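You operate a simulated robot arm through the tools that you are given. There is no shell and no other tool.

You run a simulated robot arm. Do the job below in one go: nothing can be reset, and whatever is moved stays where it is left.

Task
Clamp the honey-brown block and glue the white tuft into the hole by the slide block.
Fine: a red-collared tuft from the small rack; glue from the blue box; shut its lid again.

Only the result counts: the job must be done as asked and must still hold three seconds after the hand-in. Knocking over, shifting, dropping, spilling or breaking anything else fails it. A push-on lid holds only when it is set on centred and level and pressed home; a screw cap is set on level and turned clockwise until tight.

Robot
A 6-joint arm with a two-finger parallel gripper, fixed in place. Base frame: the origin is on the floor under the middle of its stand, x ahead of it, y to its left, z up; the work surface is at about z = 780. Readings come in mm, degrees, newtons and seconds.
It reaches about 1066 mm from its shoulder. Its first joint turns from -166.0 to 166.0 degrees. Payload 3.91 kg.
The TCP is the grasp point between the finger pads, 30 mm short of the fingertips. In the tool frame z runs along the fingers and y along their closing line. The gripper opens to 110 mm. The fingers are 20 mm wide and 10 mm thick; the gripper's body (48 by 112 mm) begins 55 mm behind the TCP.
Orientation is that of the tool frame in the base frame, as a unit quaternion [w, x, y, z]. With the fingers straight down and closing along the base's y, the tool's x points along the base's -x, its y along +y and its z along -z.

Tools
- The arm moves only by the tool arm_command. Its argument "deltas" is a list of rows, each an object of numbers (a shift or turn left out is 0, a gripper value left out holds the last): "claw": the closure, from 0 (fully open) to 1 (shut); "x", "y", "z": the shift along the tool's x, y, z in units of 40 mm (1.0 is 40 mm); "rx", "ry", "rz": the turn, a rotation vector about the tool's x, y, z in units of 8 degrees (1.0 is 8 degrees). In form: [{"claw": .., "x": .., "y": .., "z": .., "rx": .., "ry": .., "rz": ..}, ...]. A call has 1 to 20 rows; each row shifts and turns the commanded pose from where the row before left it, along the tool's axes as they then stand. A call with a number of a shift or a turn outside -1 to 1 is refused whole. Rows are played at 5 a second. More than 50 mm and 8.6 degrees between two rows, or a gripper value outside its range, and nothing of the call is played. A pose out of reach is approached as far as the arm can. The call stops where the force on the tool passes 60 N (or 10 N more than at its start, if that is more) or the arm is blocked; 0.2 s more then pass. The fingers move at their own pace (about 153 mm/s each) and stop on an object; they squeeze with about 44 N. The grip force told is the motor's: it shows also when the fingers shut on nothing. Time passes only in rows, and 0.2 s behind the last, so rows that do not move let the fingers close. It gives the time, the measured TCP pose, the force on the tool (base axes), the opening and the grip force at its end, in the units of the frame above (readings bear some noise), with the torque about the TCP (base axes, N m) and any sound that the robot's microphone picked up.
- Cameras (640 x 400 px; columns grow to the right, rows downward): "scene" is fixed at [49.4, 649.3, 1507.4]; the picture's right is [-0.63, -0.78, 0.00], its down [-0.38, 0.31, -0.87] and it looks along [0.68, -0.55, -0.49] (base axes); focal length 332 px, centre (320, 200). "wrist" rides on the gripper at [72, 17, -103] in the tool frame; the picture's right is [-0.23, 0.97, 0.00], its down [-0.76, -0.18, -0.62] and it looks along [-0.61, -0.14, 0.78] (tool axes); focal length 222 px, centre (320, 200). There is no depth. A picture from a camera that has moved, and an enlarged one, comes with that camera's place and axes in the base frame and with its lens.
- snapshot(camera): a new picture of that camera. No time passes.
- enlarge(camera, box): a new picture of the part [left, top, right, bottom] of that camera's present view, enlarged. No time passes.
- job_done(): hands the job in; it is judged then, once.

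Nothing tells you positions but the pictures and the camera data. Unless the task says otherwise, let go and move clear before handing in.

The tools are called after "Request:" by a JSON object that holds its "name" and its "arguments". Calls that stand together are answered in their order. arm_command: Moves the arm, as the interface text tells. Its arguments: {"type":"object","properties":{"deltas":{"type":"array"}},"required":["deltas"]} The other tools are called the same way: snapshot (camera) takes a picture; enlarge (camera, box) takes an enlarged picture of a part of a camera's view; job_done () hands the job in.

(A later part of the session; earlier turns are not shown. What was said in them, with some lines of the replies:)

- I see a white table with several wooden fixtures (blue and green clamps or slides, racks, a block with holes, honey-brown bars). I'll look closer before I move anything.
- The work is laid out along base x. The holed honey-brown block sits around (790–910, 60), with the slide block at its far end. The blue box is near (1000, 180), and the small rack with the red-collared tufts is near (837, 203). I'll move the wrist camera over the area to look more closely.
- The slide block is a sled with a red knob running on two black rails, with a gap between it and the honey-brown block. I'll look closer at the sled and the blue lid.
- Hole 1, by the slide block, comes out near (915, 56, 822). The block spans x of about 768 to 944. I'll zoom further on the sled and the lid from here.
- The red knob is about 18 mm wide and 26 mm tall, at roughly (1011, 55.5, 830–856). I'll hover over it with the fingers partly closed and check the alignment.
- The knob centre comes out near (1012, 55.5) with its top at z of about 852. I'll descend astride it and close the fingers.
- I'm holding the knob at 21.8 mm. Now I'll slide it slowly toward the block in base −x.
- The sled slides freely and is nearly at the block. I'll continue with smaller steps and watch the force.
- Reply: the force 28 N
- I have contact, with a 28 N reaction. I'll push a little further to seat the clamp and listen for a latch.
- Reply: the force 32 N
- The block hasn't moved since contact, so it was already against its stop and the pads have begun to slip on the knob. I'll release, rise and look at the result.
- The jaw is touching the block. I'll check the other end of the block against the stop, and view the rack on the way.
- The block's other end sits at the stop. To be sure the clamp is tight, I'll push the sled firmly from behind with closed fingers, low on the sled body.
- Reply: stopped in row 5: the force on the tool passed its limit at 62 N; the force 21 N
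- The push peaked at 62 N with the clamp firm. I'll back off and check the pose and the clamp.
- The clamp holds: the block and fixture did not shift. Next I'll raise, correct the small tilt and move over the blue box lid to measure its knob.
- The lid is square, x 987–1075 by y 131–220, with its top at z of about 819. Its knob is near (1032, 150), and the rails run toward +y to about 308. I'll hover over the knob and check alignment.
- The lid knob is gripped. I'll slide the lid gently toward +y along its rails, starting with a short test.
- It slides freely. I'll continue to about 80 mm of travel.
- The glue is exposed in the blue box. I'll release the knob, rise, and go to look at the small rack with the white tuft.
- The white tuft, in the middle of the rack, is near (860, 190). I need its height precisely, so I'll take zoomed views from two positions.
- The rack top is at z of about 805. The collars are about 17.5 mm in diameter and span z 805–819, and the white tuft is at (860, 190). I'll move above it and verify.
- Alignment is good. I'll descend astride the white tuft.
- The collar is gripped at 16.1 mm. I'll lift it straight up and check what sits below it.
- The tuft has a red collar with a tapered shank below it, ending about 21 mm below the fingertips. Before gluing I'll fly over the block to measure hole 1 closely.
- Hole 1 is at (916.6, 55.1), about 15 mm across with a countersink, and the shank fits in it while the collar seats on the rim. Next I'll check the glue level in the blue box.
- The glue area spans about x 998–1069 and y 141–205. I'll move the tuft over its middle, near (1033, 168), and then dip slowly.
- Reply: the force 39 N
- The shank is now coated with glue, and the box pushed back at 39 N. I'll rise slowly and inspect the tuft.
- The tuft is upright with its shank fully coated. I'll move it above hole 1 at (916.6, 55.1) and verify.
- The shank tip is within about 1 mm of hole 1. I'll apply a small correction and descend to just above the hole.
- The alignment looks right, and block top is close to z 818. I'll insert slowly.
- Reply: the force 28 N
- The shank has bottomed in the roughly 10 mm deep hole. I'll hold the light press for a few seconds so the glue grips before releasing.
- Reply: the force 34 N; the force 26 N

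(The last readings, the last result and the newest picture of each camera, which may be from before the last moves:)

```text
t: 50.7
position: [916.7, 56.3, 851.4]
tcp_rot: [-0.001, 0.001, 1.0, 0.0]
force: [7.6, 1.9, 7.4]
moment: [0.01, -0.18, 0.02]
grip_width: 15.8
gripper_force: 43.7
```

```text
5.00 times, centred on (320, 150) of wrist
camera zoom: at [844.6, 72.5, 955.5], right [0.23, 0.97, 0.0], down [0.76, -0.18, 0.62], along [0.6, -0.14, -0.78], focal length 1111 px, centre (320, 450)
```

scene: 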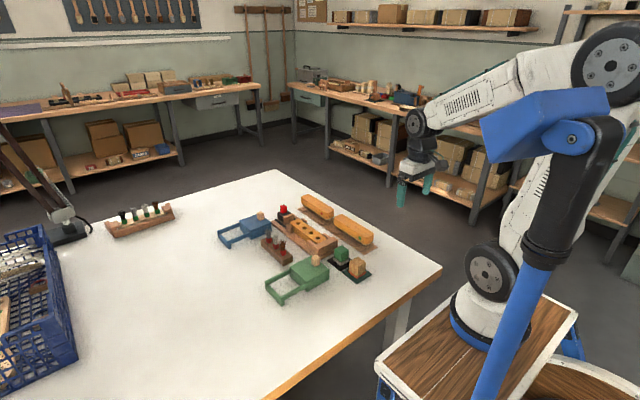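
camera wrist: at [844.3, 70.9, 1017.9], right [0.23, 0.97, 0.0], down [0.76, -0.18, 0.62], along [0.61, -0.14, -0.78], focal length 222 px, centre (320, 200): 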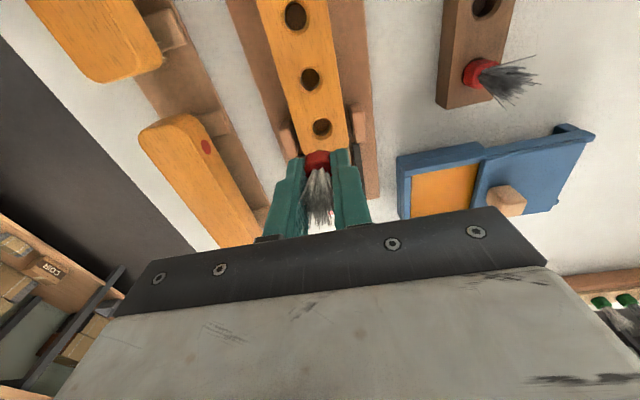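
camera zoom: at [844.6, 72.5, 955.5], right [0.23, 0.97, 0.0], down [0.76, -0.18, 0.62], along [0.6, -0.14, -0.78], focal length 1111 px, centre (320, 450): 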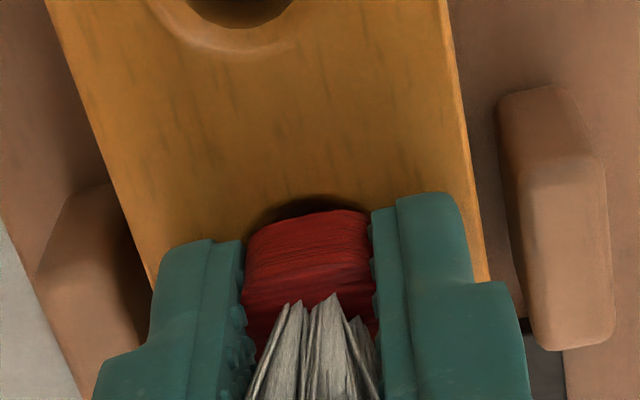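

The forces are small now. I'll open the fingers just enough to clear the collar and check that the tuft stays.

Request:
{"name": "arm_command", "arguments": {"deltas": [{"claw": 0.83}, {"claw": 0.8}, {"claw": 0.76}, {}]}}

Request:
{"name": "enlarge", "arguments": {"camera": "scene", "box": [275, 200, 323, 230]}}

Request:
{"name": "enlarge", "arguments": {"camera": "wrist", "box": [270, 110, 370, 190]}}

```text
t: 51.7
position: [916.9, 55.8, 853.4]
tcp_rot: [-0.001, 0.0, 1.0, 0.0]
force: [0.5, -0.7, -0.4]
moment: [0.01, 0.02, -0.03]
grip_width: 26.5
gripper_force: 0.0
```

```text
13.33 times, centred on (299, 215) of scene
camera zoom: at [49.4, 649.3, 1507.4], right [-0.63, -0.78, 0.0], down [-0.38, 0.31, -0.87], along [0.68, -0.55, -0.49], focal length 4426 px, centre (600, 0)
```

zoom: 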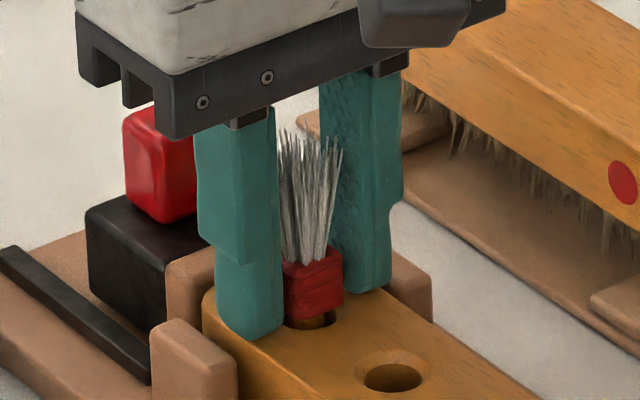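

```text
5.00 times, centred on (320, 150) of wrist
camera zoom: at [845.0, 72.4, 956.0], right [0.23, 0.97, 0.0], down [0.76, -0.18, 0.62], along [0.61, -0.14, -0.78], focal length 1111 px, centre (320, 450)
```

zoom: 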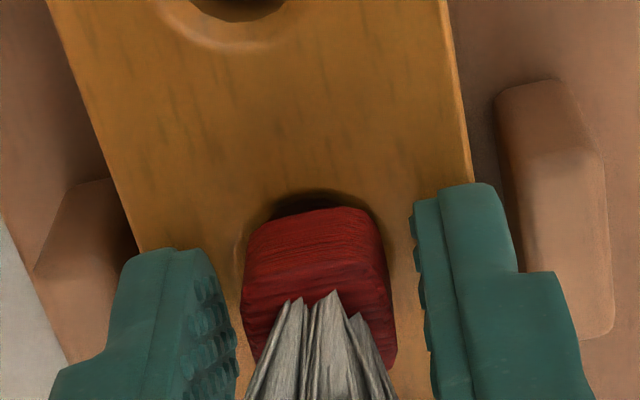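

The tuft stands upright in the hole on its own. I'll rise a little, open wider and withdraw straight up.

Request:
{"name": "arm_command", "arguments": {"deltas": [{"z": -0.1}, {"z": -0.15}, {"claw": 0.62}, {}, {"z": -0.4}, {"z": -0.7}, {"z": -0.9}, {}]}}

Request:
{"name": "enlarge", "arguments": {"camera": "scene", "box": [275, 200, 323, 230]}}

Request:
{"name": "snapshot", "arguments": {"camera": "wrist"}}

Request:
{"name": "enlarge", "arguments": {"camera": "wrist", "box": [250, 80, 410, 180]}}

```text
t: 53.5
position: [918.0, 55.8, 943.4]
tcp_rot: [-0.001, 0.0, 1.0, 0.0]
force: [0.2, -0.7, -0.2]
moment: [0.02, -0.02, 0.02]
grip_width: 41.5
gripper_force: 0.1
```

```text
13.33 times, centred on (299, 215) of scene
camera zoom: at [49.4, 649.3, 1507.4], right [-0.63, -0.78, 0.0], down [-0.38, 0.31, -0.87], along [0.68, -0.55, -0.49], focal length 4426 px, centre (600, 0)
```

zoom: 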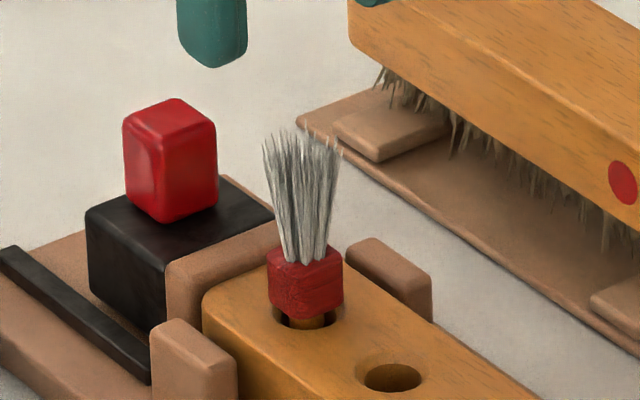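

```text
taken
camera wrist: at [845.8, 72.0, 1045.7], right [0.23, 0.97, 0.0], down [0.76, -0.18, 0.62], along [0.61, -0.14, -0.78], focal length 222 px, centre (320, 200)
```

wrist: 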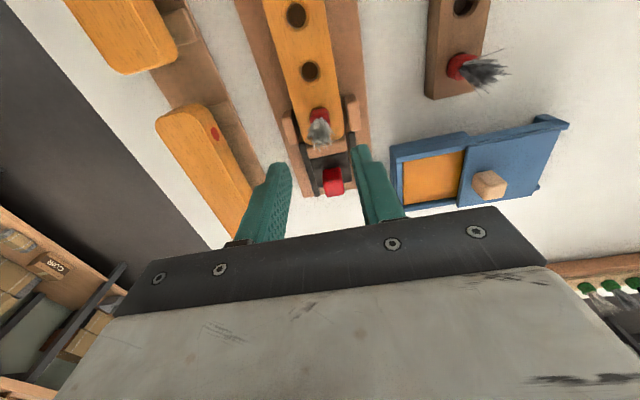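

```text
4.00 times, centred on (330, 130) of wrist
camera zoom: at [845.8, 72.0, 1045.7], right [0.23, 0.97, 0.0], down [0.76, -0.18, 0.62], along [0.61, -0.14, -0.78], focal length 888 px, centre (280, 480)
```

zoom: 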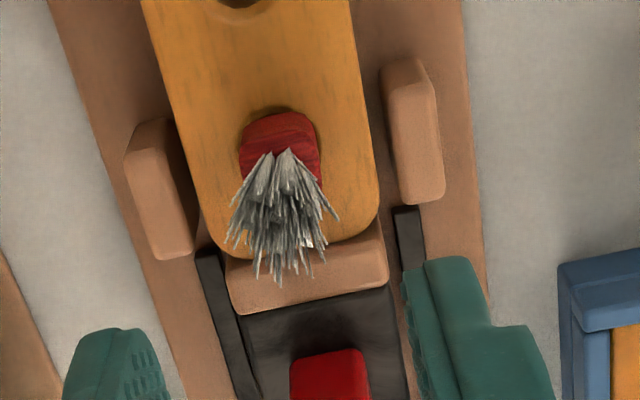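

The white tuft stands upright and centred in hole 1. Next I'll shut the blue lid, moving above its knob near (1032, 226).

Request:
{"name": "arm_command", "arguments": {"deltas": [{"x": -0.574, "y": 0.855}, {"x": -0.574, "y": 0.855}, {"x": -0.574, "y": 0.855}, {"x": -0.574, "y": 0.855}, {"x": -0.574, "y": 0.855}, {"z": 0.5}, {}]}}

Request:
{"name": "snapshot", "arguments": {"camera": "wrist"}}

Request:
{"name": "enlarge", "arguments": {"camera": "wrist", "box": [240, 50, 400, 150]}}

```text
t: 55.1
position: [1032.5, 227.1, 921.5]
tcp_rot: [-0.001, 0.0, 1.0, 0.0]
force: [0.2, -0.7, -0.1]
moment: [-0.02, -0.02, 0.01]
grip_width: 41.7
gripper_force: 0.0
```

```text
taken
camera wrist: at [960.0, 243.6, 1025.8], right [0.23, 0.97, 0.0], down [0.76, -0.18, 0.62], along [0.61, -0.14, -0.78], focal length 222 px, centre (320, 200)
```

wrist: 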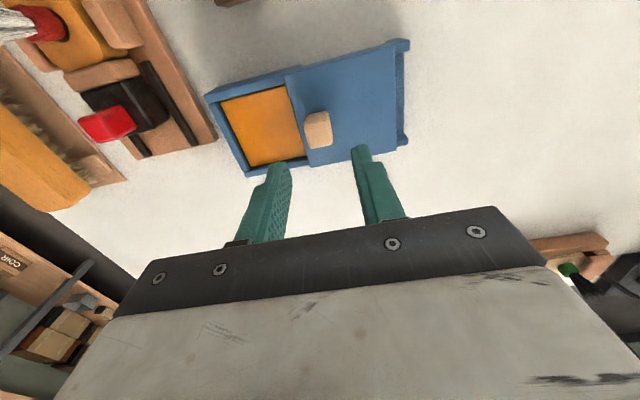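

```text
4.00 times, centred on (320, 100) of wrist
camera zoom: at [960.0, 243.6, 1025.8], right [0.23, 0.97, 0.0], down [0.76, -0.18, 0.62], along [0.61, -0.14, -0.78], focal length 888 px, centre (320, 600)
```

zoom: 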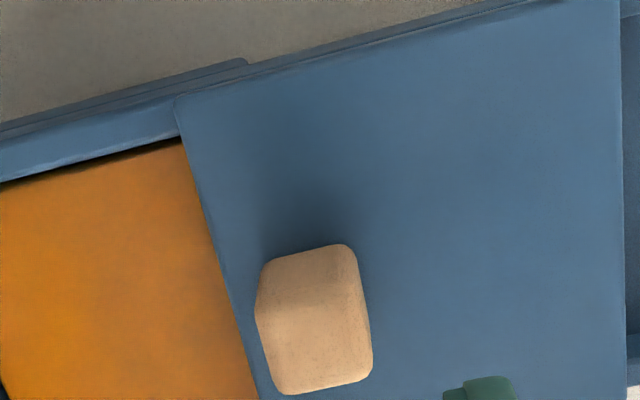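

Request:
{"name": "arm_command", "arguments": {"deltas": [{"z": 0.6, "y": -0.02, "x": -0.02}, {"z": 0.6}, {"z": 0.44}, {}, {"claw": 0.75}, {"claw": 1.0}, {}, {}]}}

Request:
{"name": "enlarge", "arguments": {"camera": "scene", "box": [200, 175, 320, 250]}}

```text
t: 56.9
position: [1033.4, 227.1, 858.6]
tcp_rot: [-0.001, 0.0, 1.0, 0.001]
force: [0.1, 0.0, -1.3]
moment: [0.0, -0.24, -0.01]
grip_width: 21.1
gripper_force: 44.6
```

```text
5.33 times, centred on (260, 212) of scene
camera zoom: at [49.4, 649.3, 1507.4], right [-0.63, -0.78, 0.0], down [-0.38, 0.31, -0.87], along [0.68, -0.55, -0.49], focal length 1770 px, centre (640, 133)
```

zoom: 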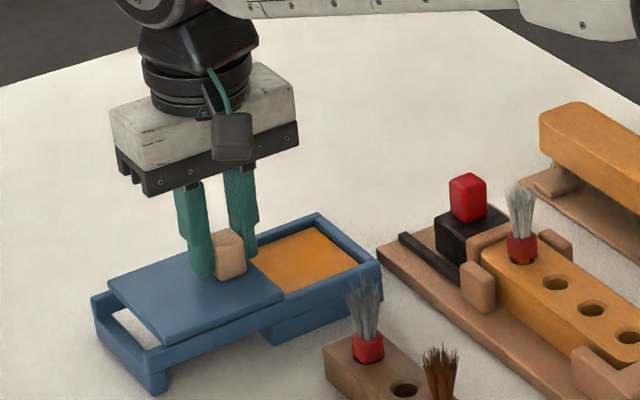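

The knob is gripped. I'll slide the lid back toward −y by about 70 mm, then close the rest gently.

Request:
{"name": "arm_command", "arguments": {"deltas": [{"y": -0.15}, {"y": -0.25}, {"y": -0.3}, {"y": -0.3}, {"y": -0.3}, {"y": -0.3}, {"y": -0.15}, {}]}}

Request:
{"name": "enlarge", "arguments": {"camera": "scene", "box": [200, 175, 320, 250]}}

Request:
{"name": "snapshot", "arguments": {"camera": "wrist"}}

```text
t: 58.7
position: [1033.1, 156.9, 857.0]
tcp_rot: [-0.001, 0.0, 1.0, 0.0]
force: [-3.2, 0.2, -0.7]
moment: [-0.03, -0.02, -0.02]
grip_width: 21.6
gripper_force: 45.0
```

```text
5.33 times, centred on (260, 212) of scene
camera zoom: at [49.4, 649.3, 1507.4], right [-0.63, -0.78, 0.0], down [-0.38, 0.31, -0.87], along [0.68, -0.55, -0.49], focal length 1770 px, centre (640, 133)
```

zoom: 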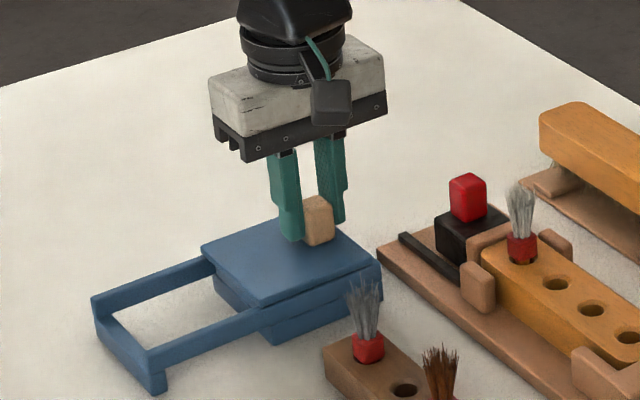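

```text
taken
camera wrist: at [960.8, 172.8, 960.3], right [0.23, 0.97, 0.0], down [0.76, -0.18, 0.62], along [0.61, -0.14, -0.78], focal length 222 px, centre (320, 200)
```

wrist: 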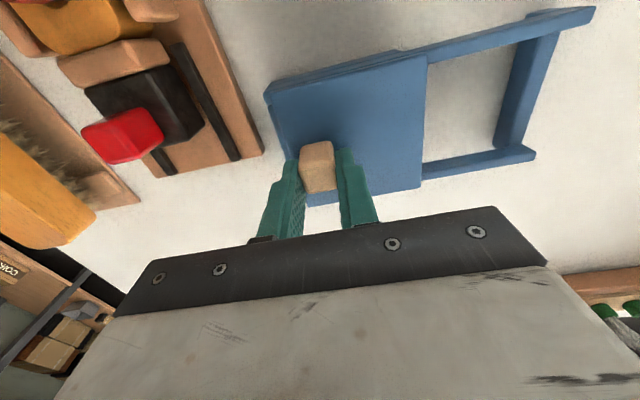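

About 6 mm remains. I'll close it with small steps and watch for the stop.

Request:
{"name": "arm_command", "arguments": {"deltas": [{"y": -0.05}, {"y": -0.05}, {"y": -0.04}, {}]}}

Request:
{"name": "enlarge", "arguments": {"camera": "scene", "box": [225, 195, 289, 235]}}

```text
t: 59.7
position: [1033.7, 150.4, 856.4]
tcp_rot: [-0.001, 0.0, 1.0, 0.0]
force: [-4.8, -0.1, 0.1]
moment: [0.0, 0.13, 0.02]
grip_width: 21.2
gripper_force: 44.8
```

```text
10.00 times, centred on (257, 215) of scene
camera zoom: at [49.4, 649.3, 1507.4], right [-0.63, -0.78, 0.0], down [-0.38, 0.31, -0.87], along [0.68, -0.55, -0.49], focal length 3319 px, centre (950, 50)
```

zoom: 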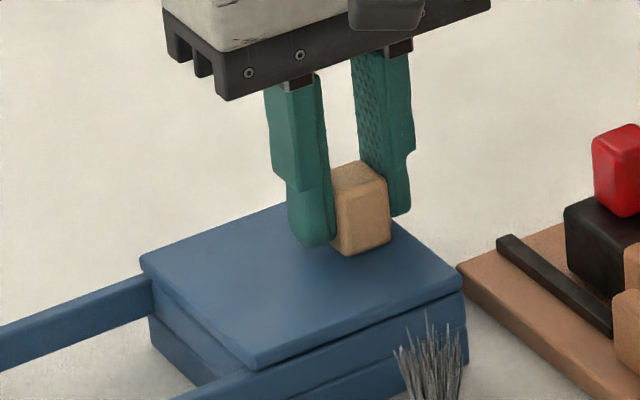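

Request:
{"name": "arm_command", "arguments": {"deltas": [{"y": -0.03}, {"y": -0.03}, {"y": -0.03}, {}]}}

Request:
{"name": "enlarge", "arguments": {"camera": "scene", "box": [225, 195, 289, 235]}}

Request:
{"name": "snapshot", "arguments": {"camera": "wrist"}}

```text
t: 60.7
position: [1033.1, 148.5, 857.7]
tcp_rot: [0.0, 0.0, 1.0, 0.001]
force: [-2.7, 23.3, -0.4]
moment: [0.35, 0.37, 0.02]
grip_width: 21.2
gripper_force: 45.4
```

```text
10.00 times, centred on (257, 215) of scene
camera zoom: at [49.4, 649.3, 1507.4], right [-0.63, -0.78, 0.0], down [-0.38, 0.31, -0.87], along [0.68, -0.55, -0.49], focal length 3319 px, centre (950, 50)
```

zoom: 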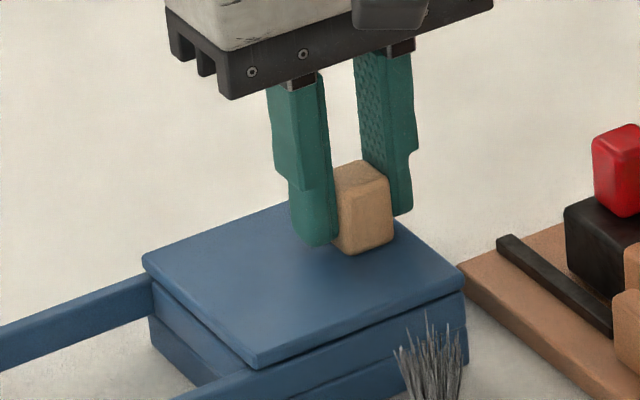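

```text
taken
camera wrist: at [960.6, 165.7, 960.3], right [0.23, 0.97, 0.0], down [0.76, -0.18, 0.62], along [0.61, -0.14, -0.78], focal length 222 px, centre (320, 200)
```

wrist: 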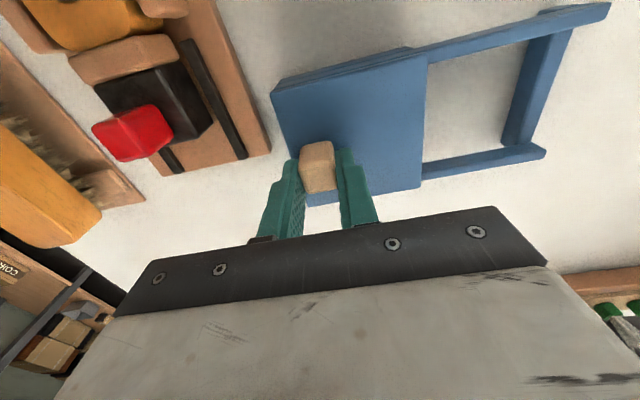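

The lid is against its stop and shut. I'll relieve the push, release and rise.

Request:
{"name": "arm_command", "arguments": {"deltas": [{"y": 0.05}, {}, {"claw": 0.62}, {}, {"z": -0.5}, {"z": -0.8}, {"z": -0.8}, {}]}}

Request:
{"name": "enlarge", "arguments": {"camera": "scene", "box": [200, 185, 320, 260]}}

Request:
{"name": "snapshot", "arguments": {"camera": "wrist"}}

```text
t: 62.5
position: [1033.5, 148.7, 940.9]
tcp_rot: [-0.001, 0.0, 1.0, 0.0]
force: [0.6, -0.2, 0.5]
moment: [-0.04, 0.0, 0.02]
grip_width: 41.9
gripper_force: 0.1
```

```text
5.33 times, centred on (260, 222) of scene
camera zoom: at [49.4, 649.3, 1507.4], right [-0.63, -0.78, 0.0], down [-0.38, 0.31, -0.87], along [0.68, -0.55, -0.49], focal length 1770 px, centre (640, 80)
```

zoom: 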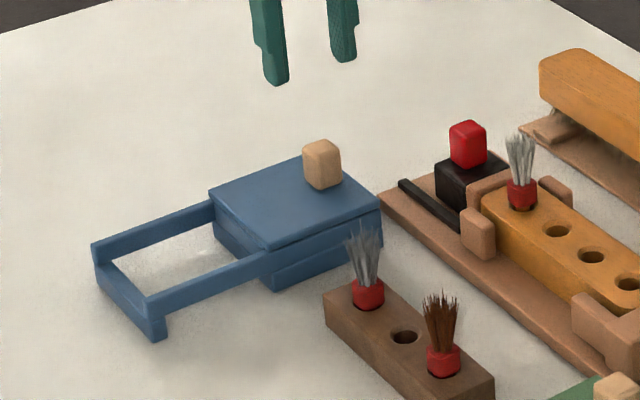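

```text
taken
camera wrist: at [961.3, 165.8, 1044.2], right [0.23, 0.97, 0.0], down [0.76, -0.18, 0.62], along [0.61, -0.14, -0.78], focal length 222 px, centre (320, 200)
```

wrist: 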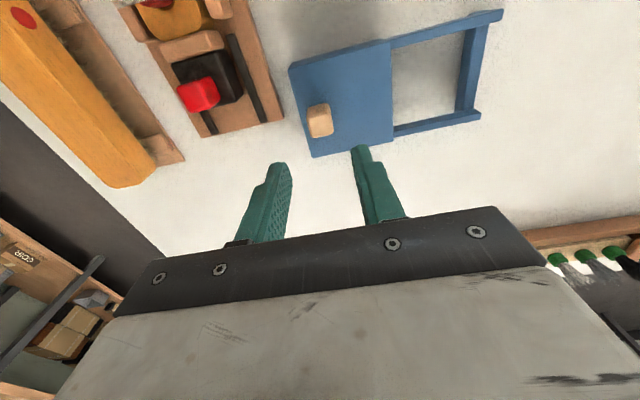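

The lid is shut. On the way clear I'll inspect the clamp contact and the tuft once more from above.

Request:
{"name": "arm_command", "arguments": {"deltas": [{"x": 0.3, "y": -0.8, "z": -0.3}, {"x": 0.3, "y": -0.8}, {"x": 0.3, "y": -0.8}, {"x": 0.2}, {}]}}

Request:
{"name": "snapshot", "arguments": {"camera": "wrist"}}

Request:
{"name": "enlarge", "arguments": {"camera": "wrist", "box": [250, 0, 410, 100]}}

Request:
{"name": "enlarge", "arguments": {"camera": "scene", "box": [270, 195, 334, 235]}}

```text
t: 63.7
position: [989.0, 53.6, 953.8]
tcp_rot: [-0.001, 0.0, 1.0, 0.0]
force: [0.1, -0.1, 0.0]
moment: [0.0, -0.02, -0.03]
grip_width: 41.8
gripper_force: 0.0
```

```text
taken
camera wrist: at [916.9, 70.5, 1056.2], right [0.23, 0.97, 0.0], down [0.76, -0.18, 0.62], along [0.61, -0.14, -0.78], focal length 222 px, centre (320, 200)
```

wrist: 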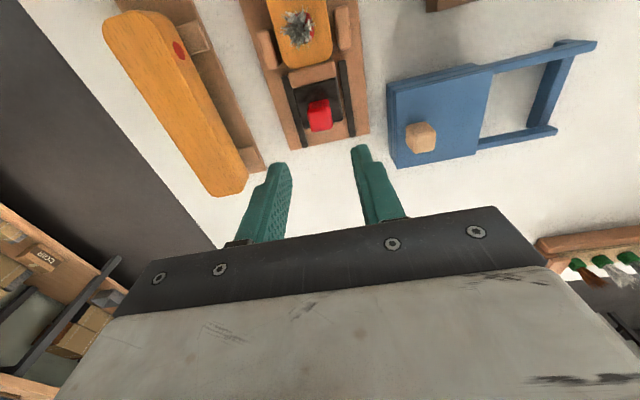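

```text
4.00 times, centred on (330, 50) of wrist
camera zoom: at [916.9, 70.5, 1056.2], right [0.23, 0.97, 0.0], down [0.76, -0.18, 0.62], along [0.61, -0.14, -0.78], focal length 888 px, centre (280, 800)
```

zoom: 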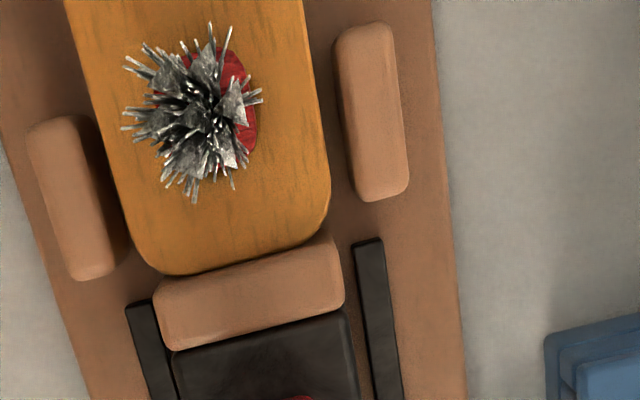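

```text
10.00 times, centred on (302, 215) of scene
camera zoom: at [49.4, 649.3, 1507.4], right [-0.63, -0.78, 0.0], down [-0.38, 0.31, -0.87], along [0.68, -0.55, -0.49], focal length 3319 px, centre (500, 50)
```

zoom: 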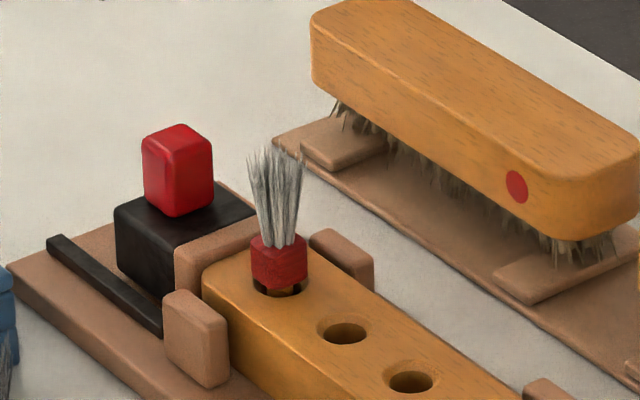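

The jaw is tight against the block, the tuft is upright in the hole by the slide block, and the lid is shut. I'll retreat clear of the work and take a last look.

Request:
{"name": "arm_command", "arguments": {"deltas": [{"z": -0.9}, {"z": -0.9}, {"z": -0.5, "x": 0.8}, {"x": 0.9, "y": -0.5}, {"x": 0.9, "y": -0.5}, {"x": 0.9, "y": -0.5}, {"x": 0.9, "y": -0.5}, {"x": 0.9, "y": -0.5}, {"x": 0.9, "y": -0.5}, {"x": 0.9, "y": -0.5}, {"x": 0.9, "y": -0.5}, {"claw": 0.0}, {}]}}

Request:
{"name": "snapshot", "arguments": {"camera": "scene"}}

Request:
{"name": "enlarge", "arguments": {"camera": "scene", "box": [200, 180, 400, 305]}}

Request:
{"name": "enlarge", "arguments": {"camera": "scene", "box": [275, 200, 323, 230]}}

```text
t: 66.5
position: [669.6, -107.0, 1045.6]
tcp_rot: [0.0, 0.0, 1.0, 0.0]
force: [-0.3, -0.1, 1.0]
moment: [0.01, -0.01, 0.01]
grip_width: 110.0
gripper_force: 0.1
```

```text
taken
```

scene: 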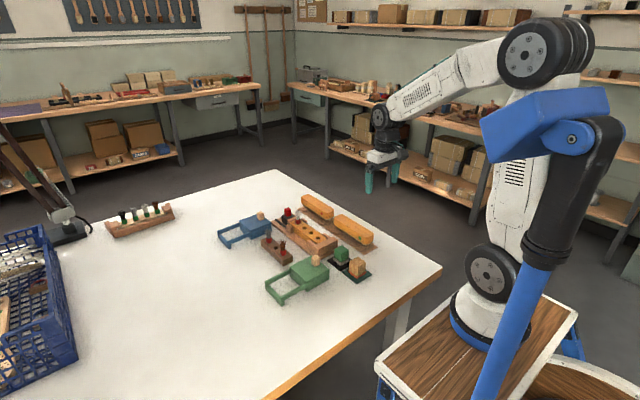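

```text
3.20 times, centred on (300, 242) of scene
camera zoom: at [49.4, 649.3, 1507.4], right [-0.63, -0.78, 0.0], down [-0.38, 0.31, -0.87], along [0.68, -0.55, -0.49], focal length 1062 px, centre (384, 64)
```

zoom: 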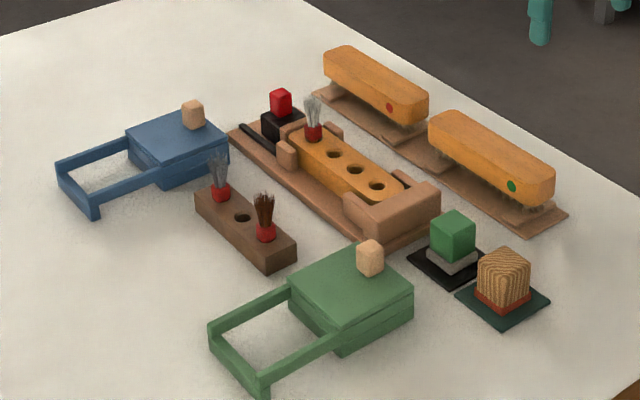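

```text
13.33 times, centred on (299, 215) of scene
camera zoom: at [49.4, 649.3, 1507.4], right [-0.63, -0.78, 0.0], down [-0.38, 0.31, -0.87], along [0.68, -0.55, -0.49], focal length 4426 px, centre (600, 0)
```

zoom: 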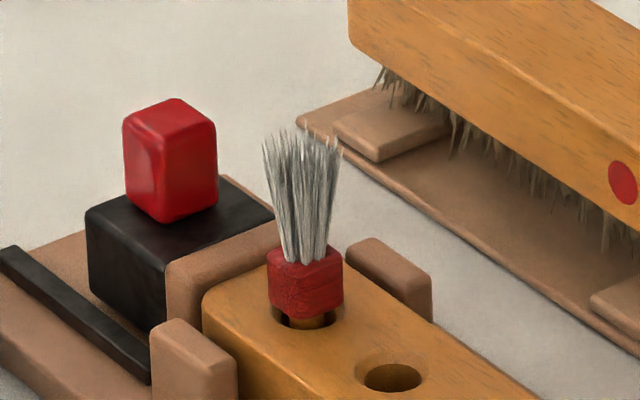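

Everything is in place: the block is clamped, the white tuft is glued and standing in the hole by the slide block, and the blue lid is shut. Nothing else was disturbed and the arm is clear, so I'm handing the job in.

Request:
{"name": "job_done", "arguments": {}}

```text
The job is handed in.
```

The job is handed in. I don't have the judge's result, only what I saw up to the hand-in.

- **Clamp:** The slide block is pushed up tight against the honey-brown block. I pressed it with a short push that peaked at about 62 N, and the block and fixture stayed put. I heard no latch or click, so the hold seems to rely on the slide staying where it was pushed.
- **Tuft:** I took the red-collared white tuft from the middle of the small rack and dipped its shank in the blue box's glue. I then pressed it into the hole by the slide block for about four seconds. It stood upright and centred after release. The collar sits about 4–5 mm above the block because the shank appears to reach the bottom of the hole first.
- **Blue box:** The lid slid shut against its stop and stayed there when I let go.

The final pictures show nothing else knocked over or shifted, and the arm is clear of the work.
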